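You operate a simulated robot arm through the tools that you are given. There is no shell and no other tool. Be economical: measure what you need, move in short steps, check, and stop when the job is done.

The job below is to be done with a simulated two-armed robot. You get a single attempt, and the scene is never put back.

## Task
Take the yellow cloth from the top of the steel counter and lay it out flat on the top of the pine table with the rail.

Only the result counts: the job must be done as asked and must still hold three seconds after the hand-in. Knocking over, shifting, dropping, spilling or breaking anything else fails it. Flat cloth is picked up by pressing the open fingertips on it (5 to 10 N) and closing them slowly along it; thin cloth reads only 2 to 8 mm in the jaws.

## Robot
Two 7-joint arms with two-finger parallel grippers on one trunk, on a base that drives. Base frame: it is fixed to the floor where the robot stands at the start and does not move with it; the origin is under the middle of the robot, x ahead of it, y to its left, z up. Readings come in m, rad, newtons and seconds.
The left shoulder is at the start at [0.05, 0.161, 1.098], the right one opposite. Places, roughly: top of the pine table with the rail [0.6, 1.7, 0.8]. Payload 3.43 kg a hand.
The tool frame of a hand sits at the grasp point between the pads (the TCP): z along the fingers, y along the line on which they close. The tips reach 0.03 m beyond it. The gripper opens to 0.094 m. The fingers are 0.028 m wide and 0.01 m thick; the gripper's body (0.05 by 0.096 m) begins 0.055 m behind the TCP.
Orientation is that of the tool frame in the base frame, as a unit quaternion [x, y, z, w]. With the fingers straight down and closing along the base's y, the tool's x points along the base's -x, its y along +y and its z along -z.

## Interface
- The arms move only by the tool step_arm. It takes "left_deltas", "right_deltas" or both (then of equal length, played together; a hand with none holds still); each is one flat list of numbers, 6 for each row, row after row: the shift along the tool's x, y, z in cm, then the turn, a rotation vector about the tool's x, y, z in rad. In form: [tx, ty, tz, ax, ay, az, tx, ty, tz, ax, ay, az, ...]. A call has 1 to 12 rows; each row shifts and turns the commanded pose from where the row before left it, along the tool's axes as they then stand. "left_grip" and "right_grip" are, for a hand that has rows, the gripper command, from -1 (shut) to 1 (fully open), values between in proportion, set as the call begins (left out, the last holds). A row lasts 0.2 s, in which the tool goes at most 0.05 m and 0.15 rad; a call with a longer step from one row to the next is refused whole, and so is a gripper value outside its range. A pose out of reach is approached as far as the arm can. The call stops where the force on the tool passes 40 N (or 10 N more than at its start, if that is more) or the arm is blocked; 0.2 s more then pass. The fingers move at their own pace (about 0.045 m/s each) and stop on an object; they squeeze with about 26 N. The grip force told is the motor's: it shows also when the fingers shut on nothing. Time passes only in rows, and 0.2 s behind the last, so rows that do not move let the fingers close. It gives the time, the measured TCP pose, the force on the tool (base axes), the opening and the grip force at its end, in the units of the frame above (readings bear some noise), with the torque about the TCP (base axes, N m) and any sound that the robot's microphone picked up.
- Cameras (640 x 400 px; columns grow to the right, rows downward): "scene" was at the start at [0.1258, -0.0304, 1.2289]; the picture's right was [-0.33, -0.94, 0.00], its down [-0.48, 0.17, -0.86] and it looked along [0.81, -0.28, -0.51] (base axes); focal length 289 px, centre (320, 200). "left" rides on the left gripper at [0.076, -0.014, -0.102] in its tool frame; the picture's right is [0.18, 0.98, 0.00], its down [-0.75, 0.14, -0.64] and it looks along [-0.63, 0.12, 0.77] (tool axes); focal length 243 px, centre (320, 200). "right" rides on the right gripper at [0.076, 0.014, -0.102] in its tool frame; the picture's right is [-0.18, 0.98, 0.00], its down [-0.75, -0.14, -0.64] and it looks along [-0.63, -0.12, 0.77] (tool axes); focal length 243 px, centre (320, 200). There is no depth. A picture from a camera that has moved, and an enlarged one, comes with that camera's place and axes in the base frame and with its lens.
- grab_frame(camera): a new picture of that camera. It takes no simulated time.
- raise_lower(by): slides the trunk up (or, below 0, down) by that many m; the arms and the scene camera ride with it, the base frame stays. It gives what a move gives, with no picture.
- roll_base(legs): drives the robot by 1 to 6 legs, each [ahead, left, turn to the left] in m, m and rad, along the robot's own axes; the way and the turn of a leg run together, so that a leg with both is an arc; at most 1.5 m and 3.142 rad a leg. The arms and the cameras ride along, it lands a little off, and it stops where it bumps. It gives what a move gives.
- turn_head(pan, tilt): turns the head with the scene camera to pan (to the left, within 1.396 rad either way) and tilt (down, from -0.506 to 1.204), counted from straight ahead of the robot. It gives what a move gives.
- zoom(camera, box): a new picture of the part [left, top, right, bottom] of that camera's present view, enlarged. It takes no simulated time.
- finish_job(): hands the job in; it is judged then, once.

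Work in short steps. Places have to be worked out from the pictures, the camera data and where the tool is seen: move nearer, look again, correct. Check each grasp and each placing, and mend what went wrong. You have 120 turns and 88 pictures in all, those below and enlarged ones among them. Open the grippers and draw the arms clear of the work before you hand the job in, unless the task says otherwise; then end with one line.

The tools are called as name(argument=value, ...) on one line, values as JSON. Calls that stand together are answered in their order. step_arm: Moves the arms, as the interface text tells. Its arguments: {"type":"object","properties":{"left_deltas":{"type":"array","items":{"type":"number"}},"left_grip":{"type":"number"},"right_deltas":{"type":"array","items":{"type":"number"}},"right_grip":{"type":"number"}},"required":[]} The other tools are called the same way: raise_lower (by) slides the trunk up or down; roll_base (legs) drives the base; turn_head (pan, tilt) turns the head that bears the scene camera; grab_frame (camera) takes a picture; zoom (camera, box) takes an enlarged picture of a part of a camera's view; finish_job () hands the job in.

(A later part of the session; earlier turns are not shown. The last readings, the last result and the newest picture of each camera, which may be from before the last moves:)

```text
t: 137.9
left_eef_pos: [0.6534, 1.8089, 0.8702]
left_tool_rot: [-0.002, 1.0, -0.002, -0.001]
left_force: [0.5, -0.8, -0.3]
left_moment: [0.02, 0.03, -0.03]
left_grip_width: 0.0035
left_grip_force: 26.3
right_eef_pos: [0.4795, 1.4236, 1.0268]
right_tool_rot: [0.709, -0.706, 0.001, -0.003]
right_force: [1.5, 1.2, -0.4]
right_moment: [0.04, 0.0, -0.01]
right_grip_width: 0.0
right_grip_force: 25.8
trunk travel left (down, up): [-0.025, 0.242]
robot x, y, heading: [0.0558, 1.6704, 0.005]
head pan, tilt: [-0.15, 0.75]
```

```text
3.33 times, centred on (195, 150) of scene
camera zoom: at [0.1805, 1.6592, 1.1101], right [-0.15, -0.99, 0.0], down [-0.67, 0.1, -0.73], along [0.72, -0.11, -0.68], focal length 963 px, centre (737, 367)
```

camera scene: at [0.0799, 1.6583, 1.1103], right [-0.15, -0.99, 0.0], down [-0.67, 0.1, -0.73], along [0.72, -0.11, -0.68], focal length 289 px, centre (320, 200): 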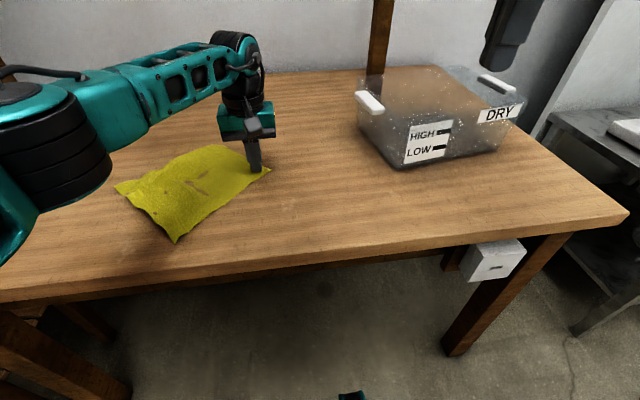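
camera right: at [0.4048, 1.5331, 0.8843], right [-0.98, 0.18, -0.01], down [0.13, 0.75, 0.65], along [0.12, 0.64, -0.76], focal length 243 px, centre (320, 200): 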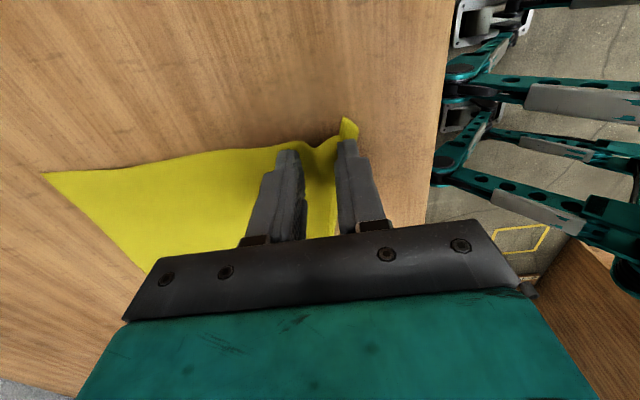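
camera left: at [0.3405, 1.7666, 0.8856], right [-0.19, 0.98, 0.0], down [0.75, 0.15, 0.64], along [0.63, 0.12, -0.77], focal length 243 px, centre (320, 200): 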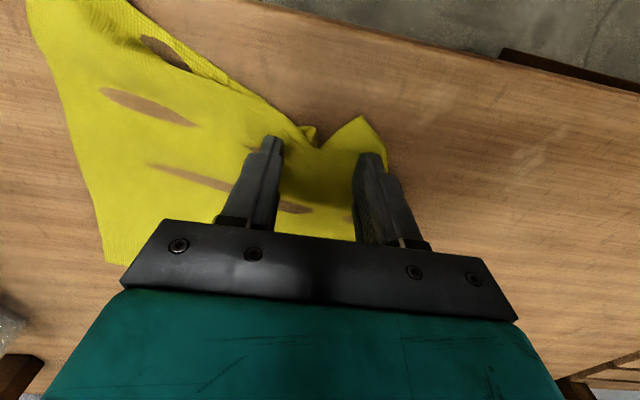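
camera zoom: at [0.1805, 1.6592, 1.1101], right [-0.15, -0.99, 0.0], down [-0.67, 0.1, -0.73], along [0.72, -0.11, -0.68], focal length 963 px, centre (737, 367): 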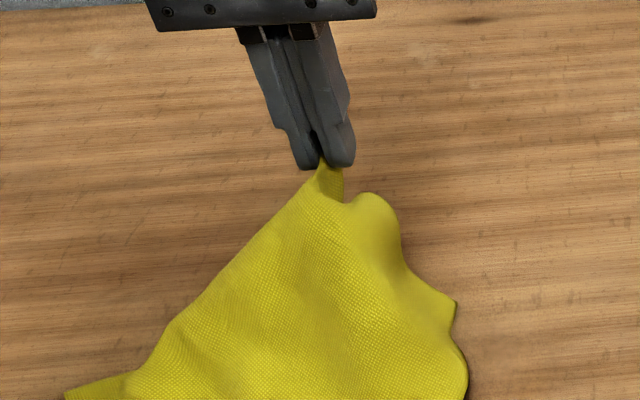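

I hold both layers, so the flap cannot open. I lower, release, and pinch again about 8 cm inside the fold, where there is a single layer. Lifted high there, the flap will hang free and can be laid out away from me.

step_arm(left_deltas=[0, 0, 3, 0, 0, 0, 0, 0, 3, 0, 0, 0, 0, 0, 1.6, 0, 0, 0, 0, 0, 0, 0, 0, 0])

step_arm(left_deltas=[0, 0, 0, 0, 0, 0, 0, 0, 0, 0, 0, 0], left_grip=-0.04)

step_arm(left_deltas=[0, 0, -2, 0, 0, 0, 0, 0, -2, 0, 0, 0, 2.5, 0.5, 0, 0, 0, 0, 2.8, 0.5, 0, 0, 0, 0, 0, 0, 0, 0, 0, 0])

zoom(camera="scene", box=[80, 110, 290, 242])

```text
t: 138.9
left_eef_pos: [0.655, 1.807, 0.7922]
left_tool_rot: [-0.002, 1.0, -0.002, 0.0]
left_force: [-0.3, -0.2, -0.6]
left_moment: [-0.01, 0.02, -0.02]
left_grip_width: 0.0033
left_grip_force: 26.5
right_eef_pos: [0.4797, 1.4251, 1.0271]
right_tool_rot: [0.709, -0.706, 0.0, -0.003]
right_force: [0.4, -0.4, 0.6]
right_moment: [0.0, -0.02, 0.02]
right_grip_width: 0.0002
right_grip_force: 25.9
trunk travel left (down, up): [-0.025, 0.242]
robot x, y, heading: [0.0585, 1.6699, 0.005]
head pan, tilt: [-0.15, 0.75]
```

```text
t: 139.5
left_eef_pos: [0.6545, 1.808, 0.7929]
left_tool_rot: [-0.002, 1.0, -0.002, 0.001]
left_force: [-0.5, 0.5, 0.6]
left_moment: [-0.01, 0.02, -0.04]
left_grip_width: 0.0454
left_grip_force: 0.0
right_eef_pos: [0.4781, 1.4243, 1.0278]
right_tool_rot: [0.709, -0.706, 0.0, -0.004]
right_force: [-0.1, 0.1, 0.8]
right_moment: [0.0, 0.02, -0.02]
right_grip_width: 0.0001
right_grip_force: 26.2
trunk travel left (down, up): [-0.025, 0.242]
robot x, y, heading: [0.0583, 1.671, 0.002]
head pan, tilt: [-0.15, 0.75]
```

```text
t: 140.7
left_eef_pos: [0.6014, 1.8184, 0.8338]
left_tool_rot: [-0.002, 1.0, -0.001, 0.0]
left_force: [0.0, -0.2, 0.1]
left_moment: [-0.01, 0.04, -0.02]
left_grip_width: 0.0454
left_grip_force: 0.0
right_eef_pos: [0.481, 1.4233, 1.0273]
right_tool_rot: [0.708, -0.706, 0.0, -0.004]
right_force: [0.3, 0.1, -0.6]
right_moment: [-0.02, 0.02, 0.03]
right_grip_width: 0.0
right_grip_force: 25.9
trunk travel left (down, up): [-0.025, 0.242]
robot x, y, heading: [0.0572, 1.6695, 0.008]
head pan, tilt: [-0.15, 0.75]
```

```text
3.03 times, centred on (185, 176) of scene
camera zoom: at [0.1805, 1.6592, 1.1101], right [-0.15, -0.99, 0.0], down [-0.67, 0.1, -0.73], along [0.72, -0.11, -0.68], focal length 876 px, centre (729, 273)
```

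zoom: 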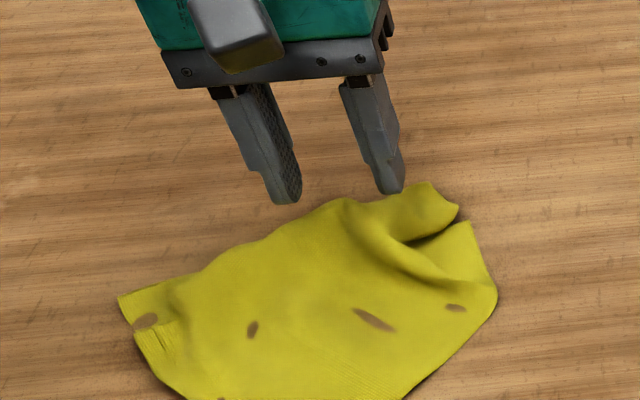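

The right and far corners are now tucked, but the near and left corners are good. I will regrasp those two, lift so that everything else hangs open, and relay as before. First I slide the whole cloth about 0.17 m right, where both arms can reach, by pressing on its middle.

step_arm(left_deltas=[2, 0.5, 0, 0, 0, 0, 0, 0, 0, 0, 0, 0, 0, 0, 3, 0, 0, 0, 0, 0, 2, 0, 0, 0, 0, 0, 0.3, 0, 0, 0, 0, 0, 0, 0, 0, 0], left_grip=-1)

step_arm(left_deltas=[0, 0, 0.15, 0, 0, 0, 0, 0, 0, 0, 0, 0])

```text
t: 142.1
left_eef_pos: [0.5815, 1.8227, 0.7822]
left_tool_rot: [-0.001, 1.0, -0.003, 0.001]
left_force: [-1.6, 1.0, 7.6]
left_moment: [-0.04, -0.05, -0.02]
left_grip_width: 0.0002
left_grip_force: 26.4
right_eef_pos: [0.4786, 1.4241, 1.0273]
right_tool_rot: [0.709, -0.706, 0.001, -0.003]
right_force: [0.4, -0.2, -1.0]
right_moment: [0.0, 0.02, -0.05]
right_grip_width: 0.0001
right_grip_force: 26.1
trunk travel left (down, up): [-0.025, 0.242]
robot x, y, heading: [0.0563, 1.6726, 0.001]
head pan, tilt: [-0.15, 0.75]
```

```text
t: 142.7
left_eef_pos: [0.5811, 1.8221, 0.7813]
left_tool_rot: [-0.002, 1.0, -0.003, 0.002]
left_force: [-2.3, 2.5, 18.3]
left_moment: [-0.04, -0.15, 0.01]
left_grip_width: 0.0
left_grip_force: 26.1
right_eef_pos: [0.4788, 1.4244, 1.0283]
right_tool_rot: [0.709, -0.705, 0.0, -0.005]
right_force: [1.1, 0.1, 0.2]
right_moment: [-0.02, -0.03, -0.01]
right_grip_width: 0.0
right_grip_force: 26.2
trunk travel left (down, up): [-0.025, 0.242]
robot x, y, heading: [0.0594, 1.6717, 0.002]
head pan, tilt: [-0.15, 0.75]
```

Pressing at 18 N, I drag the cloth 0.15 m right with the base. Then I lift and reposition to take a look.

roll_base(legs=[[0, -0.15, 0]])

step_arm(left_deltas=[0, 0, -3, 0, 0, 0, 0, 0, -4, 0, 0, 0, 0, 0, -3, 0, 0, 0, 0, 0, 0, 0, 0, 0])

roll_base(legs=[[-0.09, 0, 0], [0, 0.33, 0]])

zoom(camera="scene", box=[180, 70, 500, 270])

```text
t: 144.1
left_eef_pos: [0.5813, 1.6692, 0.7816]
left_tool_rot: [0.0, 1.0, -0.004, 0.003]
left_force: [-0.3, -4.1, 20.7]
left_moment: [-0.31, -0.26, -0.09]
left_grip_width: 0.0
left_grip_force: 25.7
right_eef_pos: [0.4786, 1.2718, 1.0273]
right_tool_rot: [0.708, -0.706, 0.0, -0.004]
right_force: [-0.1, 0.0, -0.1]
right_moment: [-0.02, 0.0, 0.02]
right_grip_width: 0.0
right_grip_force: 26.3
trunk travel left (down, up): [-0.025, 0.242]
robot x, y, heading: [0.0559, 1.5191, 0.003]
head pan, tilt: [-0.15, 0.75]
```

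```text
t: 145.1
left_eef_pos: [0.5805, 1.6706, 0.8829]
left_tool_rot: [0.0, 1.0, -0.004, 0.0]
left_force: [0.0, 0.6, 0.4]
left_moment: [0.0, 0.01, 0.0]
left_grip_width: 0.0
left_grip_force: 26.2
right_eef_pos: [0.4786, 1.273, 1.027]
right_tool_rot: [0.708, -0.706, 0.0, -0.004]
right_force: [-0.8, 0.1, -0.3]
right_moment: [-0.01, 0.0, 0.03]
right_grip_width: 0.0001
right_grip_force: 25.5
trunk travel left (down, up): [-0.025, 0.242]
robot x, y, heading: [0.0553, 1.5228, 0.004]
head pan, tilt: [-0.15, 0.75]
```

```text
t: 148.0
left_eef_pos: [0.4898, 2.0063, 0.8816]
left_tool_rot: [-0.001, 1.0, -0.005, 0.002]
left_force: [0.1, -0.3, 0.0]
left_moment: [0.01, -0.01, 0.0]
left_grip_width: 0.0
left_grip_force: 25.9
right_eef_pos: [0.3875, 1.6083, 1.0276]
right_tool_rot: [0.709, -0.705, 0.001, -0.003]
right_force: [-0.5, -0.4, 0.6]
right_moment: [0.0, 0.02, 0.05]
right_grip_width: 0.0001
right_grip_force: 25.4
trunk travel left (down, up): [-0.025, 0.242]
robot x, y, heading: [-0.0368, 1.852, 0.004]
head pan, tilt: [-0.15, 0.75]
```

```text
2.00 times, centred on (340, 170) of scene
camera zoom: at [0.0888, 1.8429, 1.1101], right [-0.14, -0.99, 0.0], down [-0.67, 0.1, -0.73], along [0.72, -0.11, -0.68], focal length 578 px, centre (280, 260)
```

zoom: 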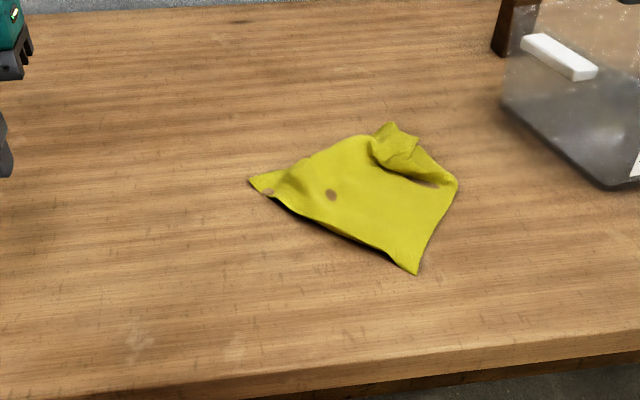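

The near and left corners are free, at about (0.438, 1.666) and (0.599, 1.798). I move 0.06 m ahead and test whether the left hand reaches above its grip point (0.589, 1.748) while the right goes above (0.495, 1.668).

roll_base(legs=[[0.065, 0.01, 0]])

step_arm(left_deltas=[-0.55, -3.7, 0, 0, 0, 0, -0.55, -3.7, 0, 0, 0, 0, -0.55, -3.7, 0, 0, 0, 0, -0.55, -3.7, 0, 0, 0, 0, -0.55, -3.7, 0, 0, 0, 0, -0.55, -3.7, 0, 0, 0, 0, -0.55, -3.7, 0, 0, 0, 0, 0, 0, 0, 0, 0, 0], left_grip=-0.04)

step_arm(right_deltas=[-1.2, -1, 4, 0, 0, 0, -1.2, -1, 4, 0, 0, 0, -1.2, -1, 3, 0, 0, 0, -1.2, -1, 1, 0, 0, 0, 0, 0, 0, 0, 0, 0], right_grip=-0.04)

```text
t: 149.0
left_eef_pos: [0.5555, 2.0158, 0.8808]
left_tool_rot: [-0.001, 1.0, -0.004, 0.001]
left_force: [0.1, 0.0, -0.3]
left_moment: [-0.01, 0.0, 0.0]
left_grip_width: 0.0
left_grip_force: 26.2
right_eef_pos: [0.4539, 1.6176, 1.0261]
right_tool_rot: [0.709, -0.705, 0.001, -0.004]
right_force: [-0.4, -0.1, -0.2]
right_moment: [-0.01, -0.01, 0.0]
right_grip_width: 0.0
right_grip_force: 26.1
trunk travel left (down, up): [-0.025, 0.242]
robot x, y, heading: [0.0294, 1.8707, 0.01]
head pan, tilt: [-0.15, 0.75]
```

```text
t: 150.8
left_eef_pos: [0.5869, 1.7812, 0.8853]
left_tool_rot: [0.0, 1.0, -0.004, 0.001]
left_force: [0.6, 0.9, 0.1]
left_moment: [0.0, -0.03, -0.02]
left_grip_width: 0.0452
left_grip_force: 0.2
left hand out of reach, approached as far as the arm can: row 7
right_eef_pos: [0.4537, 1.6183, 1.0268]
right_tool_rot: [0.709, -0.705, 0.0, -0.004]
right_force: [0.1, -0.6, 0.7]
right_moment: [-0.04, -0.01, -0.03]
right_grip_width: 0.0
right_grip_force: 25.6
trunk travel left (down, up): [-0.025, 0.242]
robot x, y, heading: [0.032, 1.8635, 0.006]
head pan, tilt: [-0.15, 0.75]
```

```text
t: 152.0
left_eef_pos: [0.5865, 1.782, 0.8847]
left_tool_rot: [-0.001, 1.0, -0.005, 0.002]
left_force: [1.3, 0.1, -0.4]
left_moment: [-0.01, 0.0, -0.02]
left_grip_width: 0.0452
left_grip_force: 0.0
right_eef_pos: [0.4946, 1.6685, 0.908]
right_tool_rot: [0.709, -0.705, 0.0, -0.004]
right_force: [-0.1, -0.1, -0.2]
right_moment: [0.0, 0.02, 0.05]
right_grip_width: 0.0453
right_grip_force: 0.2
trunk travel left (down, up): [-0.025, 0.242]
robot x, y, heading: [0.0305, 1.8649, 0.007]
head pan, tilt: [-0.15, 0.75]
```

The left is 3 cm short and the right still has some margin. I shift the base 0.027 m right and bring the right hand back over its point.

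roll_base(legs=[[0, -0.027, 0]])

step_arm(left_deltas=[0, -0.5, 3, 0, 0, 0, 0, 0, 3, 0, 0, 0, 0, 0, 3, 0, 0, 0, 0, 0, 0, 0, 0, 0], right_deltas=[-1.35, 0, 4, 0, 0, 0, -1.35, 0, 4, 0, 0, 0, 0, 0, 3.2, 0, 0, 0, 0, 0, 0, 0, 0, 0])

zoom(camera="scene", box=[220, 80, 460, 230])

```text
t: 152.8
left_eef_pos: [0.5881, 1.7543, 0.8841]
left_tool_rot: [-0.001, 1.0, -0.004, 0.001]
left_force: [-0.5, 0.4, 0.5]
left_moment: [0.0, 0.0, 0.0]
left_grip_width: 0.0452
left_grip_force: 0.1
right_eef_pos: [0.4941, 1.6414, 0.9082]
right_tool_rot: [0.709, -0.705, 0.0, -0.004]
right_force: [0.7, -0.3, 0.8]
right_moment: [0.01, -0.02, -0.01]
right_grip_width: 0.0451
right_grip_force: 0.2
trunk travel left (down, up): [-0.025, 0.242]
robot x, y, heading: [0.0331, 1.839, 0.006]
head pan, tilt: [-0.15, 0.75]
```

```text
t: 153.8
left_eef_pos: [0.5892, 1.7488, 0.7944]
left_tool_rot: [-0.002, 1.0, -0.004, 0.002]
left_force: [0.6, -0.1, 0.1]
left_moment: [-0.01, 0.03, 0.03]
left_grip_width: 0.0454
left_grip_force: 0.1
right_eef_pos: [0.4927, 1.6705, 0.798]
right_tool_rot: [0.709, -0.706, 0.001, -0.003]
right_force: [-0.1, -0.3, -0.7]
right_moment: [-0.01, -0.02, -0.01]
right_grip_width: 0.045
right_grip_force: 0.1
trunk travel left (down, up): [-0.025, 0.242]
robot x, y, heading: [0.0331, 1.8396, 0.007]
head pan, tilt: [-0.15, 0.75]
```

```text
2.67 times, centred on (340, 155) of scene
camera zoom: at [0.1544, 1.826, 1.1101], right [-0.14, -0.99, 0.0], down [-0.67, 0.1, -0.73], along [0.72, -0.11, -0.68], focal length 771 px, centre (267, 320)
```

zoom: 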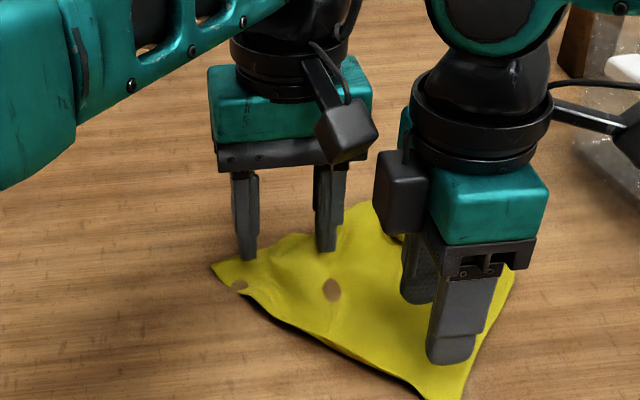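

Both grippers straddle their corners well. I press both to contact.

step_arm(left_deltas=[0, 0, 1.0, 0, 0, 0, 0, 0, 0.25, 0, 0, 0, 0, 0, 0, 0, 0, 0], right_deltas=[0, 0, 1.3, 0, 0, 0, 0, 0, 0.35, 0, 0, 0, 0, 0, 0, 0, 0, 0])

```text
t: 154.6
left_eef_pos: [0.5889, 1.7495, 0.7825]
left_tool_rot: [0.0, 1.0, -0.006, 0.002]
left_force: [1.1, 0.1, 0.5]
left_moment: [-0.01, 0.05, 0.0]
left_grip_width: 0.0449
left_grip_force: 0.1
right_eef_pos: [0.4931, 1.6687, 0.7824]
right_tool_rot: [0.709, -0.706, 0.001, -0.005]
right_force: [-0.2, -0.5, 4.8]
right_moment: [-0.05, 0.17, 0.06]
right_grip_width: 0.0452
right_grip_force: 0.1
trunk travel left (down, up): [-0.025, 0.242]
robot x, y, heading: [0.0293, 1.8398, 0.004]
head pan, tilt: [-0.15, 0.75]
```

I trim both towards 7–9 N and begin closing.

step_arm(left_deltas=[0, 0, 0.2, 0, 0, 0, 0, 0, 0, 0, 0, 0], right_deltas=[0, 0, 0.04, 0, 0, 0, 0, 0, 0, 0, 0, 0])

step_arm(left_deltas=[0, 0, 0, 0, 0, 0], right_deltas=[0, 0, 0, 0, 0, 0], left_grip=-0.2, right_grip=-0.2)

```text
t: 155.2
left_eef_pos: [0.5886, 1.7491, 0.7818]
left_tool_rot: [-0.001, 1.0, -0.005, 0.003]
left_force: [0.9, -0.4, 3.8]
left_moment: [-0.06, -0.05, 0.04]
left_grip_width: 0.0451
left_grip_force: 0.1
right_eef_pos: [0.4927, 1.6694, 0.7819]
right_tool_rot: [0.709, -0.705, 0.001, -0.005]
right_force: [0.5, -1.5, 12.4]
right_moment: [-0.11, 0.35, 0.05]
right_grip_width: 0.0449
right_grip_force: 0.1
trunk travel left (down, up): [-0.025, 0.242]
robot x, y, heading: [0.0327, 1.8409, 0.01]
head pan, tilt: [-0.15, 0.75]
```

```text
t: 155.6
left_eef_pos: [0.5878, 1.7492, 0.7824]
left_tool_rot: [-0.001, 1.0, -0.005, 0.003]
left_force: [0.2, -0.7, 4.7]
left_moment: [-0.02, -0.05, 0.02]
left_grip_width: 0.0378
left_grip_force: 0.0
right_eef_pos: [0.4932, 1.6691, 0.7813]
right_tool_rot: [0.709, -0.705, 0.0, -0.005]
right_force: [-0.7, 0.0, 14.8]
right_moment: [-0.06, 0.38, 0.01]
right_grip_width: 0.0378
right_grip_force: 0.3
trunk travel left (down, up): [-0.025, 0.242]
robot x, y, heading: [0.031, 1.8391, 0.004]
head pan, tilt: [-0.15, 0.75]
```

Left is a bit low and right a bit high, so I correct both and close on.

step_arm(left_deltas=[0, 0, 0.05, 0, 0, 0], right_deltas=[0, 0, -0.07, 0, 0, 0], left_grip=-0.4, right_grip=-0.4)

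step_arm(left_deltas=[0, 0, 0, 0, 0, 0], right_deltas=[0, 0, 0, 0, 0, 0], left_grip=-0.6, right_grip=-0.6)

```text
t: 156.0
left_eef_pos: [0.5867, 1.7496, 0.7812]
left_tool_rot: [-0.001, 1.0, -0.005, 0.003]
left_force: [-0.8, -0.3, 10.1]
left_moment: [-0.04, -0.05, 0.0]
left_grip_width: 0.0275
left_grip_force: 0.0
right_eef_pos: [0.4929, 1.6686, 0.7821]
right_tool_rot: [0.709, -0.705, 0.0, -0.004]
right_force: [-0.6, 1.0, 11.1]
right_moment: [-0.01, 0.27, -0.03]
right_grip_width: 0.0284
right_grip_force: 0.3
trunk travel left (down, up): [-0.025, 0.242]
robot x, y, heading: [0.0321, 1.8429, -0.004]
head pan, tilt: [-0.15, 0.75]
```

```text
t: 156.4
left_eef_pos: [0.5872, 1.7492, 0.7819]
left_tool_rot: [0.0, 1.0, -0.005, 0.003]
left_force: [-0.7, -1.4, 13.3]
left_moment: [-0.11, -0.05, 0.01]
left_grip_width: 0.0193
left_grip_force: 0.2
right_eef_pos: [0.4935, 1.6698, 0.7816]
right_tool_rot: [0.709, -0.705, 0.001, -0.004]
right_force: [0.2, 1.0, 8.3]
right_moment: [-0.04, 0.13, 0.01]
right_grip_width: 0.0186
right_grip_force: 0.1
trunk travel left (down, up): [-0.025, 0.242]
robot x, y, heading: [0.0307, 1.8332, 0.008]
head pan, tilt: [-0.15, 0.75]
```

Both are in a workable range, so I finish the closing.

step_arm(left_deltas=[0, 0, 0, 0, 0, 0], right_deltas=[0, 0, 0.02, 0, 0, 0], left_grip=-0.8, right_grip=-0.8)

step_arm(left_deltas=[0, 0, 0, 0, 0, 0, 0, 0, 0, 0, 0, 0], right_deltas=[0, 0, 0, 0, 0, 0, 0, 0, 0, 0, 0, 0], left_grip=-1, right_grip=-1)

```text
t: 156.8
left_eef_pos: [0.5878, 1.7493, 0.7823]
left_tool_rot: [-0.001, 1.0, -0.005, 0.003]
left_force: [-0.2, -1.0, 16.6]
left_moment: [-0.13, -0.09, -0.04]
left_grip_width: 0.0107
left_grip_force: 1.1
right_eef_pos: [0.4937, 1.6685, 0.7814]
right_tool_rot: [0.709, -0.705, 0.001, -0.005]
right_force: [0.8, 0.6, 6.3]
right_moment: [0.01, 0.03, 0.03]
right_grip_width: 0.0092
right_grip_force: 0.1
trunk travel left (down, up): [-0.025, 0.242]
robot x, y, heading: [0.0312, 1.8405, 0.007]
head pan, tilt: [-0.15, 0.75]
```

```text
t: 157.4
left_eef_pos: [0.5884, 1.748, 0.781]
left_tool_rot: [-0.001, 1.0, -0.005, 0.004]
left_force: [1.1, -1.9, 19.1]
left_moment: [-0.13, -0.11, -0.03]
left_grip_width: 0.0025
left_grip_force: 26.2
right_eef_pos: [0.4935, 1.6686, 0.7807]
right_tool_rot: [0.709, -0.705, 0.0, -0.004]
right_force: [-0.9, 0.1, 4.0]
right_moment: [-0.04, 0.02, -0.01]
right_grip_width: 0.0
right_grip_force: 26.1
trunk travel left (down, up): [-0.025, 0.242]
robot x, y, heading: [0.0318, 1.8391, 0.006]
head pan, tilt: [-0.15, 0.75]
```

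Left holds (2.5 mm); the right slipped because its press fell too low. I reopen the right, press firmer and repeat.

step_arm(right_deltas=[0, 0, -1.2, 0, 0, 0])

step_arm(right_deltas=[0, -0.4, 0, 0, 0, 0, 0, 0, 0, 0, 0, 0, 0, 0, 1.2, 0, 0, 0, 0, 0, 0, 0, 0, 0], right_grip=-0.04)

```text
t: 157.8
left_eef_pos: [0.5871, 1.7484, 0.7821]
left_tool_rot: [-0.001, 1.0, -0.005, 0.003]
left_force: [-0.5, -1.6, 19.9]
left_moment: [-0.11, -0.11, -0.07]
left_grip_width: 0.0024
left_grip_force: 25.9
right_eef_pos: [0.4926, 1.6678, 0.7934]
right_tool_rot: [0.709, -0.706, 0.001, -0.005]
right_force: [-0.4, -0.8, -0.3]
right_moment: [0.01, 0.01, -0.02]
right_grip_width: 0.0001
right_grip_force: 26.1
trunk travel left (down, up): [-0.025, 0.242]
robot x, y, heading: [0.0325, 1.8403, 0.002]
head pan, tilt: [-0.15, 0.75]
```

```text
t: 158.8
left_eef_pos: [0.588, 1.7496, 0.7831]
left_tool_rot: [-0.002, 1.0, -0.004, 0.003]
left_force: [-0.4, -0.3, 20.2]
left_moment: [-0.09, -0.09, -0.04]
left_grip_width: 0.0025
left_grip_force: 26.4
right_eef_pos: [0.4968, 1.6674, 0.7805]
right_tool_rot: [0.709, -0.705, 0.0, -0.004]
right_force: [-1.1, -0.2, 1.1]
right_moment: [-0.02, 0.04, 0.03]
right_grip_width: 0.0452
right_grip_force: 0.0
trunk travel left (down, up): [-0.025, 0.242]
robot x, y, heading: [0.0354, 1.839, 0.002]
head pan, tilt: [-0.15, 0.75]
```

I press the right towards 10 N.

step_arm(right_deltas=[0, 0, 0.1, 0, 0, 0, 0, 0, 0, 0, 0, 0])

step_arm(right_deltas=[0, 0, 0, 0, 0, 0], right_grip=-0.15)

```text
t: 159.4
left_eef_pos: [0.5868, 1.7488, 0.782]
left_tool_rot: [0.0, 1.0, -0.004, 0.003]
left_force: [1.6, -0.3, 18.3]
left_moment: [-0.09, -0.14, -0.04]
left_grip_width: 0.0025
left_grip_force: 26.1
right_eef_pos: [0.4974, 1.6684, 0.7819]
right_tool_rot: [0.709, -0.705, 0.001, -0.005]
right_force: [-0.9, -1.4, 6.2]
right_moment: [-0.05, 0.17, 0.02]
right_grip_width: 0.0452
right_grip_force: 0.1
trunk travel left (down, up): [-0.025, 0.242]
robot x, y, heading: [0.0305, 1.8372, 0.007]
head pan, tilt: [-0.15, 0.75]
```

```text
t: 159.8
left_eef_pos: [0.5879, 1.7471, 0.7817]
left_tool_rot: [-0.001, 1.0, -0.005, 0.005]
left_force: [1.1, -0.9, 18.9]
left_moment: [-0.12, -0.13, 0.0]
left_grip_width: 0.0026
left_grip_force: 25.6
right_eef_pos: [0.497, 1.6682, 0.7806]
right_tool_rot: [0.709, -0.705, 0.001, -0.006]
right_force: [1.1, -0.2, 8.0]
right_moment: [-0.02, 0.15, 0.04]
right_grip_width: 0.039
right_grip_force: 0.0
trunk travel left (down, up): [-0.025, 0.242]
robot x, y, heading: [0.0318, 1.8427, 0.005]
head pan, tilt: [-0.15, 0.75]
```

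It reads 8 N, so I continue closing with a slight added press at each stage to hold the force.

step_arm(right_deltas=[0, 0, 0.03, 0, 0, 0], right_grip=-0.35)

step_arm(right_deltas=[0, 0, 0.04, 0, 0, 0], right_grip=-0.55)

step_arm(right_deltas=[0, 0, 0.04, 0, 0, 0], right_grip=-0.75)

step_arm(right_deltas=[0, 0, 0.03, 0, 0, 0, 0, 0, 0, 0, 0, 0, 0, 0, 0, 0, 0, 0], right_grip=-1)

```text
t: 160.2
left_eef_pos: [0.5869, 1.7481, 0.7812]
left_tool_rot: [-0.001, 1.0, -0.005, 0.003]
left_force: [1.5, -1.5, 17.7]
left_moment: [-0.13, -0.17, -0.02]
left_grip_width: 0.002
left_grip_force: 25.8
right_eef_pos: [0.4979, 1.6689, 0.7813]
right_tool_rot: [0.709, -0.705, 0.003, -0.005]
right_force: [1.3, -1.0, 11.8]
right_moment: [-0.05, 0.24, 0.05]
right_grip_width: 0.03
right_grip_force: 0.0
trunk travel left (down, up): [-0.025, 0.242]
robot x, y, heading: [0.0319, 1.8384, 0.009]
head pan, tilt: [-0.15, 0.75]
```

```text
t: 160.6
left_eef_pos: [0.5875, 1.7488, 0.7816]
left_tool_rot: [-0.002, 1.0, -0.005, 0.003]
left_force: [2.1, -1.4, 15.2]
left_moment: [-0.13, -0.21, -0.03]
left_grip_width: 0.0023
left_grip_force: 25.5
right_eef_pos: [0.4985, 1.6688, 0.7813]
right_tool_rot: [0.709, -0.705, 0.002, -0.005]
right_force: [-1.0, -0.5, 18.6]
right_moment: [-0.07, 0.33, 0.01]
right_grip_width: 0.0212
right_grip_force: 0.1
trunk travel left (down, up): [-0.025, 0.242]
robot x, y, heading: [0.029, 1.8374, 0.005]
head pan, tilt: [-0.15, 0.75]
```

```text
t: 161.0
left_eef_pos: [0.5865, 1.7484, 0.7823]
left_tool_rot: [-0.001, 1.0, -0.005, 0.003]
left_force: [1.8, -0.9, 13.9]
left_moment: [-0.05, -0.17, 0.05]
left_grip_width: 0.0023
left_grip_force: 26.3
right_eef_pos: [0.4968, 1.6698, 0.7825]
right_tool_rot: [0.709, -0.706, 0.002, -0.006]
right_force: [0.4, -0.5, 22.1]
right_moment: [-0.04, 0.25, 0.02]
right_grip_width: 0.0119
right_grip_force: 0.1
trunk travel left (down, up): [-0.025, 0.242]
robot x, y, heading: [0.0325, 1.8408, 0.003]
head pan, tilt: [-0.15, 0.75]
```

```text
t: 161.8
left_eef_pos: [0.5874, 1.7504, 0.781]
left_tool_rot: [0.0, 1.0, -0.005, 0.004]
left_force: [0.8, -2.3, 11.8]
left_moment: [-0.09, -0.07, 0.01]
left_grip_width: 0.0023
left_grip_force: 25.8
right_eef_pos: [0.4973, 1.6701, 0.7814]
right_tool_rot: [0.71, -0.704, 0.001, -0.007]
right_force: [-1.4, 1.6, 28.6]
right_moment: [-0.02, 0.18, -0.04]
right_grip_width: 0.002
right_grip_force: 25.5
trunk travel left (down, up): [-0.025, 0.242]
robot x, y, heading: [0.0274, 1.8402, 0.004]
head pan, tilt: [-0.15, 0.75]
```

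Both hands hold the cloth at about 2 mm. I raise the trunk 0.2 m, bring the hands level with each other about 12.5 cm apart, and read the tension.

raise_lower(by=0.21)

step_arm(left_deltas=[1.5, 0.6, 0, 0, 0, 0, 1.5, 0.6, 0, 0, 0, 0, 1.5, 0.5, 0, 0, 0, 0, 0, 0, 0, 0, 0, 0], right_deltas=[0.9, -1.5, 0, 0, 0, 0, 0.9, -1.5, 0, 0, 0, 0, 1.0, -1.4, 0, 0, 0, 0, 0, 0, 0, 0, 0, 0])

roll_base(legs=[[0.09, 0.02, 0]])

grab_frame(camera="scene")

```text
t: 164.0
left_eef_pos: [0.5892, 1.7493, 0.9895]
left_tool_rot: [-0.001, 1.0, -0.005, 0.001]
left_force: [-1.5, -1.8, -0.5]
left_moment: [-0.04, 0.0, 0.01]
left_grip_width: 0.0027
left_grip_force: 26.4
right_eef_pos: [0.4982, 1.6682, 0.9887]
right_tool_rot: [0.709, -0.705, 0.0, -0.003]
right_force: [0.9, 1.3, -0.1]
right_moment: [-0.01, -0.04, -0.03]
right_grip_width: 0.0018
right_grip_force: 26.8
trunk travel left (down, up): [-0.235, 0.032]
robot x, y, heading: [0.0297, 1.8391, 0.008]
head pan, tilt: [-0.15, 0.75]
```

```text
t: 165.0
left_eef_pos: [0.5416, 1.7655, 0.9912]
left_tool_rot: [0.0, 1.0, -0.006, 0.003]
left_force: [1.8, -15.2, -0.7]
left_moment: [-0.31, -0.06, 0.37]
left_grip_width: 0.0029
left_grip_force: 25.9
right_eef_pos: [0.5356, 1.6367, 0.9925]
right_tool_rot: [0.71, -0.704, -0.002, -0.005]
right_force: [-2.2, 15.1, 0.4]
right_moment: [0.49, 0.06, 0.07]
right_grip_width: 0.002
right_grip_force: 26.3
right hand out of reach, approached as far as the arm can: row 2, 3
trunk travel left (down, up): [-0.235, 0.032]
robot x, y, heading: [0.0333, 1.8437, 0.005]
head pan, tilt: [-0.15, 0.75]
```

```text
t: 166.2
left_eef_pos: [0.6318, 1.7852, 0.9884]
left_tool_rot: [0.0, 1.0, -0.007, 0.002]
left_force: [2.9, -17.5, -0.3]
left_moment: [-0.36, -0.07, 0.47]
left_grip_width: 0.0039
left_grip_force: 25.3
right_eef_pos: [0.6262, 1.6561, 0.9916]
right_tool_rot: [0.709, -0.705, 0.0, -0.004]
right_force: [-2.4, 16.9, 0.2]
right_moment: [0.55, 0.07, 0.06]
right_grip_width: 0.002
right_grip_force: 26.0
trunk travel left (down, up): [-0.235, 0.032]
robot x, y, heading: [0.1219, 1.8601, 0.009]
head pan, tilt: [-0.15, 0.75]
```

```text
2 pictures are left
camera scene: at [0.2438, 1.8461, 1.32], right [-0.14, -0.99, 0.0], down [-0.68, 0.1, -0.73], along [0.72, -0.11, -0.68], focal length 289 px, centre (320, 200)
```

scene: 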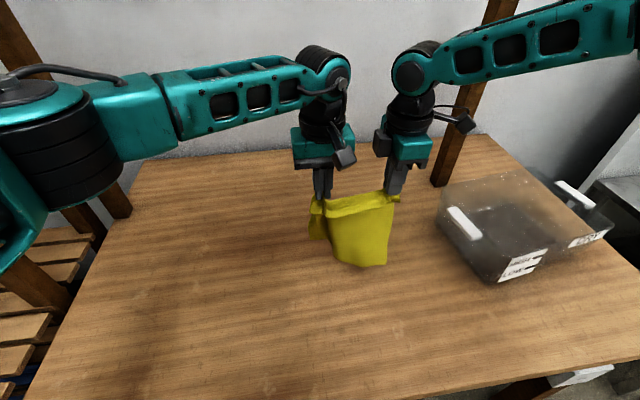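

The cloth hangs from its two corners again. I relax the 17 N tension by 4 mm and then repeat the proven laying sequence.

step_arm(left_deltas=[0, -0.5, 0, 0, 0, 0, 0, 0, 0, 0, 0, 0])

raise_lower(by=-0.04)

roll_base(legs=[[-0.03, 0, 0]])

raise_lower(by=-0.03)

roll_base(legs=[[-0.03, 0, 0]])

raise_lower(by=-0.03)

roll_base(legs=[[-0.04, 0, 0]])

raise_lower(by=-0.03)

roll_base(legs=[[-0.05, 0, 0]])

raise_lower(by=-0.04)

roll_base(legs=[[-0.03, 0, 0]])

raise_lower(by=-0.03)

roll_base(legs=[[-0.015, 0, 0]])

```text
t: 166.8
left_eef_pos: [0.6315, 1.7798, 0.99]
left_tool_rot: [0.0, 1.0, -0.007, 0.003]
left_force: [-0.2, -6.8, -0.5]
left_moment: [-0.14, 0.02, 0.2]
left_grip_width: 0.0026
left_grip_force: 26.1
right_eef_pos: [0.6246, 1.6565, 0.992]
right_tool_rot: [0.709, -0.705, -0.001, -0.004]
right_force: [-1.2, 6.3, 0.4]
right_moment: [0.21, 0.01, 0.02]
right_grip_width: 0.0022
right_grip_force: 26.1
trunk travel left (down, up): [-0.235, 0.032]
robot x, y, heading: [0.1207, 1.8572, 0.005]
head pan, tilt: [-0.15, 0.75]
```

```text
t: 167.6
left_eef_pos: [0.6307, 1.7802, 0.9503]
left_tool_rot: [0.0, 1.0, -0.006, 0.003]
left_force: [1.0, -7.2, -0.3]
left_moment: [-0.14, -0.03, 0.16]
left_grip_width: 0.0023
left_grip_force: 25.6
right_eef_pos: [0.6248, 1.6574, 0.9523]
right_tool_rot: [0.71, -0.705, -0.001, -0.006]
right_force: [-1.3, 7.1, 0.3]
right_moment: [0.2, 0.02, 0.01]
right_grip_width: 0.0023
right_grip_force: 25.5
trunk travel left (down, up): [-0.195, 0.072]
robot x, y, heading: [0.1214, 1.8579, 0.004]
head pan, tilt: [-0.15, 0.75]
```

```text
t: 168.4
left_eef_pos: [0.6016, 1.7795, 0.9505]
left_tool_rot: [0.0, 1.0, -0.006, 0.002]
left_force: [1.1, -8.5, 0.1]
left_moment: [-0.14, -0.02, 0.25]
left_grip_width: 0.0023
left_grip_force: 25.4
right_eef_pos: [0.5944, 1.6559, 0.9532]
right_tool_rot: [0.709, -0.705, -0.002, -0.006]
right_force: [-1.3, 7.3, 1.0]
right_moment: [0.22, 0.05, 0.03]
right_grip_width: 0.0021
right_grip_force: 26.2
trunk travel left (down, up): [-0.195, 0.072]
robot x, y, heading: [0.0889, 1.8542, 0.006]
head pan, tilt: [-0.15, 0.75]
```

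```text
t: 169.2
left_eef_pos: [0.603, 1.7795, 0.9214]
left_tool_rot: [0.0, 1.0, -0.006, 0.003]
left_force: [0.2, -5.4, -1.3]
left_moment: [-0.13, -0.03, 0.17]
left_grip_width: 0.0024
left_grip_force: 25.9
right_eef_pos: [0.5956, 1.6575, 0.9231]
right_tool_rot: [0.709, -0.705, 0.0, -0.006]
right_force: [-2.0, 5.5, 0.9]
right_moment: [0.16, 0.0, 0.04]
right_grip_width: 0.0021
right_grip_force: 26.2
trunk travel left (down, up): [-0.165, 0.102]
robot x, y, heading: [0.0888, 1.8585, 0.006]
head pan, tilt: [-0.15, 0.75]
```

```text
t: 170.0
left_eef_pos: [0.5722, 1.7783, 0.9218]
left_tool_rot: [0.0, 1.0, -0.007, 0.002]
left_force: [1.3, -6.6, 0.1]
left_moment: [-0.14, -0.05, 0.17]
left_grip_width: 0.0026
left_grip_force: 26.0
right_eef_pos: [0.5653, 1.6563, 0.9227]
right_tool_rot: [0.709, -0.705, -0.001, -0.005]
right_force: [-1.0, 6.4, 0.6]
right_moment: [0.17, 0.01, 0.02]
right_grip_width: 0.0021
right_grip_force: 25.6
trunk travel left (down, up): [-0.165, 0.102]
robot x, y, heading: [0.061, 1.8598, 0.009]
head pan, tilt: [-0.15, 0.75]
```

```text
t: 170.8
left_eef_pos: [0.5729, 1.7793, 0.8909]
left_tool_rot: [0.001, 1.0, -0.007, 0.002]
left_force: [0.9, -4.6, 0.0]
left_moment: [-0.09, -0.02, 0.16]
left_grip_width: 0.0023
left_grip_force: 25.9
right_eef_pos: [0.565, 1.6548, 0.8923]
right_tool_rot: [0.71, -0.704, -0.001, -0.006]
right_force: [-1.2, 5.5, -0.1]
right_moment: [0.13, 0.04, -0.01]
right_grip_width: 0.0021
right_grip_force: 26.6
trunk travel left (down, up): [-0.135, 0.132]
robot x, y, heading: [0.0618, 1.8579, 0.004]
head pan, tilt: [-0.15, 0.75]
```

```text
t: 171.6
left_eef_pos: [0.5333, 1.7786, 0.8911]
left_tool_rot: [0.0, 1.0, -0.007, 0.002]
left_force: [0.2, -5.2, -0.3]
left_moment: [-0.13, -0.04, 0.15]
left_grip_width: 0.0023
left_grip_force: 25.5
right_eef_pos: [0.5256, 1.6549, 0.8919]
right_tool_rot: [0.709, -0.705, 0.0, -0.005]
right_force: [-1.5, 5.0, 0.2]
right_moment: [0.21, 0.01, -0.02]
right_grip_width: 0.0022
right_grip_force: 26.3
trunk travel left (down, up): [-0.135, 0.132]
robot x, y, heading: [0.0212, 1.8587, 0.001]
head pan, tilt: [-0.15, 0.75]
```

```text
t: 172.4
left_eef_pos: [0.5325, 1.7782, 0.8609]
left_tool_rot: [0.0, 1.0, -0.007, 0.002]
left_force: [0.0, -3.9, -0.7]
left_moment: [-0.08, -0.03, 0.13]
left_grip_width: 0.0024
left_grip_force: 25.9
right_eef_pos: [0.5265, 1.6563, 0.8624]
right_tool_rot: [0.709, -0.705, 0.001, -0.006]
right_force: [-1.0, 3.6, 0.6]
right_moment: [0.12, 0.06, 0.03]
right_grip_width: 0.002
right_grip_force: 25.8
trunk travel left (down, up): [-0.105, 0.162]
robot x, y, heading: [0.0209, 1.8575, 0.003]
head pan, tilt: [-0.15, 0.75]
```

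```text
t: 173.3
left_eef_pos: [0.4833, 1.7792, 0.8599]
left_tool_rot: [0.0, 1.0, -0.006, 0.003]
left_force: [0.9, -6.0, -0.1]
left_moment: [-0.08, -0.01, 0.14]
left_grip_width: 0.0025
left_grip_force: 26.0
right_eef_pos: [0.4763, 1.6571, 0.8624]
right_tool_rot: [0.71, -0.704, -0.001, -0.005]
right_force: [-1.1, 4.9, 0.1]
right_moment: [0.19, 0.06, 0.01]
right_grip_width: 0.0021
right_grip_force: 25.9
trunk travel left (down, up): [-0.105, 0.162]
robot x, y, heading: [-0.0295, 1.8588, 0.011]
head pan, tilt: [-0.15, 0.75]
```

```text
t: 174.1
left_eef_pos: [0.4828, 1.7791, 0.8215]
left_tool_rot: [0.0, 1.0, -0.008, 0.003]
left_force: [0.1, -2.7, -0.2]
left_moment: [-0.08, -0.03, 0.1]
left_grip_width: 0.002
left_grip_force: 26.1
right_eef_pos: [0.4741, 1.6571, 0.8212]
right_tool_rot: [0.71, -0.705, -0.001, -0.007]
right_force: [-0.1, 4.0, 0.8]
right_moment: [0.09, 0.02, -0.03]
right_grip_width: 0.0021
right_grip_force: 26.2
trunk travel left (down, up): [-0.065, 0.202]
robot x, y, heading: [-0.0273, 1.8605, 0.011]
head pan, tilt: [-0.15, 0.75]
```

```text
t: 175.0
left_eef_pos: [0.4535, 1.7782, 0.8207]
left_tool_rot: [-0.001, 1.0, -0.007, 0.002]
left_force: [0.6, -4.4, -0.4]
left_moment: [-0.11, -0.05, 0.12]
left_grip_width: 0.0026
left_grip_force: 26.6
right_eef_pos: [0.447, 1.657, 0.8224]
right_tool_rot: [0.709, -0.705, -0.001, -0.005]
right_force: [-1.1, 4.6, -0.7]
right_moment: [0.16, 0.05, 0.05]
right_grip_width: 0.0019
right_grip_force: 26.1
trunk travel left (down, up): [-0.065, 0.202]
robot x, y, heading: [-0.0584, 1.8563, 0.003]
head pan, tilt: [-0.15, 0.75]
```

```text
t: 175.7
left_eef_pos: [0.4531, 1.7773, 0.7914]
left_tool_rot: [0.0, 1.0, -0.007, 0.003]
left_force: [-0.7, -1.8, 10.2]
left_moment: [-0.07, -0.05, 0.09]
left_grip_width: 0.0024
left_grip_force: 25.7
right_eef_pos: [0.4451, 1.6563, 0.7939]
right_tool_rot: [0.709, -0.705, -0.001, -0.006]
right_force: [-0.2, 2.7, 0.6]
right_moment: [0.09, 0.03, -0.03]
right_grip_width: 0.0022
right_grip_force: 25.9
trunk travel left (down, up): [-0.035, 0.232]
robot x, y, heading: [-0.0566, 1.8593, 0.008]
head pan, tilt: [-0.15, 0.75]
```

```text
t: 176.5
left_eef_pos: [0.4364, 1.7783, 0.7899]
left_tool_rot: [0.0, 1.0, -0.007, 0.002]
left_force: [-0.1, -4.1, 1.4]
left_moment: [-0.08, -0.05, 0.14]
left_grip_width: 0.0025
left_grip_force: 26.1
right_eef_pos: [0.4313, 1.6568, 0.7925]
right_tool_rot: [0.71, -0.705, -0.002, -0.006]
right_force: [-1.1, 3.8, 0.4]
right_moment: [0.12, 0.03, 0.03]
right_grip_width: 0.0019
right_grip_force: 26.0
trunk travel left (down, up): [-0.035, 0.232]
robot x, y, heading: [-0.0745, 1.859, 0.003]
head pan, tilt: [-0.15, 0.75]
```

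Everything stayed held throughout. Now I release by opening in stages under light press. The left shifts outward (+y) as it opens and the right shifts back (-x), so only the outer fingers draw the cloth outwards.

step_arm(left_deltas=[0, 0, 0.4, 0, 0, 0, 0, 0, 0, 0, 0, 0], right_deltas=[0, 0, 0.9, 0, 0, 0, 0, 0, 0, 0, 0, 0])

step_arm(left_deltas=[0, 0.6, 0.15, 0, 0, 0], right_deltas=[0, 0.6, 0.1, 0, 0, 0], left_grip=-0.75, right_grip=-0.75)

step_arm(left_deltas=[0, 0.6, 0.15, 0, 0, 0], right_deltas=[0, 0.6, 0.05, 0, 0, 0], left_grip=-0.5, right_grip=-0.5)

```text
t: 177.1
left_eef_pos: [0.4369, 1.7778, 0.7872]
left_tool_rot: [0.0, 1.0, -0.008, 0.003]
left_force: [-0.8, -3.4, 7.9]
left_moment: [-0.08, -0.06, 0.12]
left_grip_width: 0.0024
left_grip_force: 26.0
right_eef_pos: [0.4277, 1.6558, 0.7852]
right_tool_rot: [0.709, -0.705, -0.001, -0.007]
right_force: [-1.9, 4.3, 0.6]
right_moment: [0.13, 0.02, 0.02]
right_grip_width: 0.0021
right_grip_force: 26.0
right hand out of reach, approached as far as the arm can: row 1
trunk travel left (down, up): [-0.035, 0.232]
robot x, y, heading: [-0.0763, 1.8606, 0.009]
head pan, tilt: [-0.15, 0.75]
```

```text
t: 177.5
left_eef_pos: [0.4369, 1.7847, 0.784]
left_tool_rot: [-0.001, 1.0, -0.007, 0.001]
left_force: [0.5, -0.8, 0.7]
left_moment: [-0.02, -0.02, -0.02]
left_grip_width: 0.0121
left_grip_force: 0.8
right_eef_pos: [0.4225, 1.6521, 0.7837]
right_tool_rot: [0.709, -0.705, -0.001, -0.004]
right_force: [0.3, 0.1, -0.1]
right_moment: [0.01, 0.01, -0.02]
right_grip_width: 0.0118
right_grip_force: 0.1
trunk travel left (down, up): [-0.035, 0.232]
robot x, y, heading: [-0.0748, 1.8583, 0.005]
head pan, tilt: [-0.15, 0.75]
```

```text
t: 177.9
left_eef_pos: [0.4378, 1.7906, 0.784]
left_tool_rot: [0.0, 1.0, -0.006, 0.002]
left_force: [0.2, 0.1, 1.8]
left_moment: [-0.06, -0.04, 0.0]
left_grip_width: 0.0239
left_grip_force: 0.2
right_eef_pos: [0.4165, 1.6531, 0.7842]
right_tool_rot: [0.71, -0.704, -0.002, -0.004]
right_force: [0.9, -0.6, 0.2]
right_moment: [0.01, 0.0, -0.02]
right_grip_width: 0.0234
right_grip_force: 0.0
trunk travel left (down, up): [-0.035, 0.232]
robot x, y, heading: [-0.0735, 1.857, 0.005]
head pan, tilt: [-0.15, 0.75]
```

I continue with a little more press so the fingertips draw the cloth outwards. I add a slight outward shift on the right too.

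step_arm(left_deltas=[0, 0.6, 0.15, 0, 0, 0], right_deltas=[0, 0.6, 0.25, 0, 0, 0], left_grip=-0.25, right_grip=-0.25)

step_arm(left_deltas=[0, 0.6, 0.1, 0, 0, 0], right_deltas=[0.2, 0.6, 0.1, 0, 0, 0], left_grip=0, right_grip=0)

step_arm(left_deltas=[0.3, 0.8, 0, 0, 0, 0, 0.3, 0.8, 0, 0, 0, 0, 0, 0, 0, 0, 0, 0], right_deltas=[0.8, 0.1, 0, 0, 0, 0, 0.8, 0.1, 0, 0, 0, 0, 0, 0, 0, 0, 0, 0])

```text
t: 178.3
left_eef_pos: [0.437, 1.7967, 0.7827]
left_tool_rot: [-0.001, 1.0, -0.008, 0.003]
left_force: [0.3, -0.2, 2.3]
left_moment: [-0.04, -0.01, 0.01]
left_grip_width: 0.0356
left_grip_force: 0.1
right_eef_pos: [0.4116, 1.6538, 0.7833]
right_tool_rot: [0.709, -0.705, -0.001, -0.006]
right_force: [1.2, 0.3, 6.3]
right_moment: [0.04, -0.13, -0.03]
right_grip_width: 0.0358
right_grip_force: 0.3
trunk travel left (down, up): [-0.035, 0.232]
robot x, y, heading: [-0.0693, 1.857, 0.003]
head pan, tilt: [-0.15, 0.75]
```

```text
t: 178.7
left_eef_pos: [0.4366, 1.8015, 0.7815]
left_tool_rot: [-0.001, 1.0, -0.009, 0.003]
left_force: [0.2, -2.1, 3.0]
left_moment: [-0.06, 0.02, 0.04]
left_grip_width: 0.0477
left_grip_force: 0.5
right_eef_pos: [0.4052, 1.6516, 0.7812]
right_tool_rot: [0.71, -0.704, 0.0, -0.008]
right_force: [2.7, 2.7, 14.1]
right_moment: [0.15, -0.23, 0.07]
right_grip_width: 0.046
right_grip_force: 0.0
trunk travel left (down, up): [-0.035, 0.232]
robot x, y, heading: [-0.0718, 1.8578, 0.005]
head pan, tilt: [-0.15, 0.75]
```

```text
t: 179.5
left_eef_pos: [0.4304, 1.818, 0.781]
left_tool_rot: [0.0, 1.0, -0.008, 0.004]
left_force: [0.2, -5.6, 4.4]
left_moment: [-0.26, 0.03, 0.09]
left_grip_width: 0.0501
left_grip_force: 3.4
right_eef_pos: [0.4014, 1.6358, 0.7814]
right_tool_rot: [0.71, -0.704, 0.0, -0.007]
right_force: [3.3, 8.9, 22.0]
right_moment: [0.13, 0.46, -0.16]
right_grip_width: 0.0454
right_grip_force: 0.0
trunk travel left (down, up): [-0.035, 0.232]
robot x, y, heading: [-0.0761, 1.8582, 0.006]
head pan, tilt: [-0.15, 0.75]
```

The near edge is now taut between the hands (6–9 N). I relax slightly, lift both hands straight up and away, and take one picture.

step_arm(left_deltas=[0, -0.5, 0, 0, 0, 0, 0, 0, -1, 0, 0, 0, 0, 0, -3, 0, 0, 0, 0, 0, -4, 0, 0, 0, 0, 4, -3, 0, 0, 0, 0, 4, 0, 0, 0, 0, 0, 3, 0, 0, 0, 0], right_deltas=[-0.4, 0, 0, 0, 0, 0, 0, 0, -1, 0, 0, 0, 0, 0, -3, 0, 0, 0, 0, 0, -4, 0, 0, 0, 4, 0, -3, 0, 0, 0, 4, 0, 0, 0, 0, 0, 0, 0, 0, 0, 0, 0])

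zoom(camera="scene", box=[220, 70, 476, 230])

```text
t: 181.1
left_eef_pos: [0.4329, 1.9238, 0.8894]
left_tool_rot: [0.001, 1.0, -0.007, 0.003]
left_force: [0.2, 0.1, 0.5]
left_moment: [0.01, -0.03, 0.01]
left_grip_width: 0.0465
left_grip_force: 0.0
right_eef_pos: [0.4014, 1.5591, 0.8872]
right_tool_rot: [0.709, -0.705, -0.001, -0.004]
right_force: [-0.1, 0.0, -1.2]
right_moment: [0.01, -0.01, 0.0]
right_grip_width: 0.0467
right_grip_force: 0.0
trunk travel left (down, up): [-0.035, 0.232]
robot x, y, heading: [-0.0765, 1.8573, 0.006]
head pan, tilt: [-0.15, 0.75]
```

```text
2.50 times, centred on (348, 150) of scene
camera zoom: at [0.0489, 1.8453, 1.1201], right [-0.14, -0.99, 0.0], down [-0.67, 0.1, -0.73], along [0.72, -0.11, -0.68], focal length 722 px, centre (250, 325)
```

zoom: 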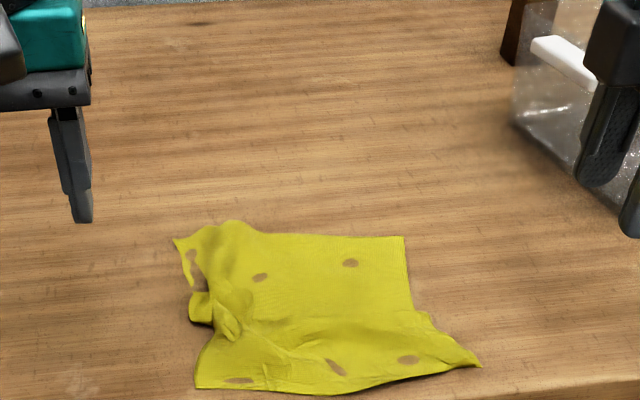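

It is much flatter, with all four corners out. Compression folds remain mainly along x, and the left edge has a crumple. I tow the far edge forward (+x) with both closed fingertips pressed near the far corners, since trailing flattened it well before. First I position.

roll_base(legs=[[0.1, 0, 0]])

step_arm(left_deltas=[0, -3.7, 0, 0, 0, 0, 0, -3.7, 0, 0, 0, 0, 0, -3.7, 0, 0, 0, 0, 0, 0, 4, 0, 0, 0, 0, 0, 4, 0, 0, 0, 0, 0, 2.2, 0, 0, 0, 0, 0, 0, 0, 0, 0], right_deltas=[-3.4, -0.4, 0, 0, 0, 0, -3.4, -0.4, 0, 0, 0, 0, -3.2, -0.3, 0, 0, 0, 0, 0, 0, 4, 0, 0, 0, 0, 0, 4, 0, 0, 0, 0, 0, 2, 0, 0, 0, 0, 0, 0, 0, 0, 0], left_grip=-1, right_grip=-1)

```text
t: 182.2
left_eef_pos: [0.5341, 1.9232, 0.8899]
left_tool_rot: [0.0, 1.0, -0.006, 0.002]
left_force: [-0.4, 0.4, 0.0]
left_moment: [0.02, -0.02, 0.03]
left_grip_width: 0.0473
left_grip_force: 0.0
right_eef_pos: [0.5013, 1.5585, 0.8877]
right_tool_rot: [0.709, -0.705, -0.002, -0.006]
right_force: [0.3, -0.8, 0.4]
right_moment: [-0.03, -0.01, 0.01]
right_grip_width: 0.047
right_grip_force: 0.1
trunk travel left (down, up): [-0.035, 0.232]
robot x, y, heading: [0.0216, 1.8566, -0.001]
head pan, tilt: [-0.15, 0.75]
```

```text
t: 183.8
left_eef_pos: [0.5337, 1.8108, 0.7899]
left_tool_rot: [0.0, 1.0, -0.006, 0.003]
left_force: [-0.3, 0.3, -0.1]
left_moment: [-0.01, 0.01, 0.03]
left_grip_width: 0.0001
left_grip_force: 25.7
right_eef_pos: [0.5118, 1.66, 0.7893]
right_tool_rot: [0.709, -0.705, -0.002, -0.006]
right_force: [0.0, -0.3, -0.3]
right_moment: [-0.02, -0.04, 0.0]
right_grip_width: 0.0
right_grip_force: 26.3
trunk travel left (down, up): [-0.035, 0.232]
robot x, y, heading: [0.0279, 1.8575, 0.003]
head pan, tilt: [-0.15, 0.75]
```

Positioned. I press both tips onto the cloth.

step_arm(left_deltas=[0, 0, 0.7, 0, 0, 0, 0, 0, 0.25, 0, 0, 0, 0, 0, 0, 0, 0, 0], right_deltas=[0, 0, 0.7, 0, 0, 0, 0, 0, 0.2, 0, 0, 0, 0, 0, 0, 0, 0, 0])

```text
t: 184.6
left_eef_pos: [0.5343, 1.8107, 0.7813]
left_tool_rot: [0.0, 1.0, -0.008, 0.003]
left_force: [2.3, 0.2, 8.7]
left_moment: [0.06, -0.04, -0.03]
left_grip_width: 0.0
left_grip_force: 26.0
right_eef_pos: [0.5126, 1.6605, 0.781]
right_tool_rot: [0.709, -0.705, 0.0, -0.007]
right_force: [1.1, -2.0, 9.9]
right_moment: [-0.14, 0.01, 0.02]
right_grip_width: 0.0
right_grip_force: 26.1
trunk travel left (down, up): [-0.035, 0.232]
robot x, y, heading: [0.0249, 1.8583, 0.002]
head pan, tilt: [-0.15, 0.75]
```

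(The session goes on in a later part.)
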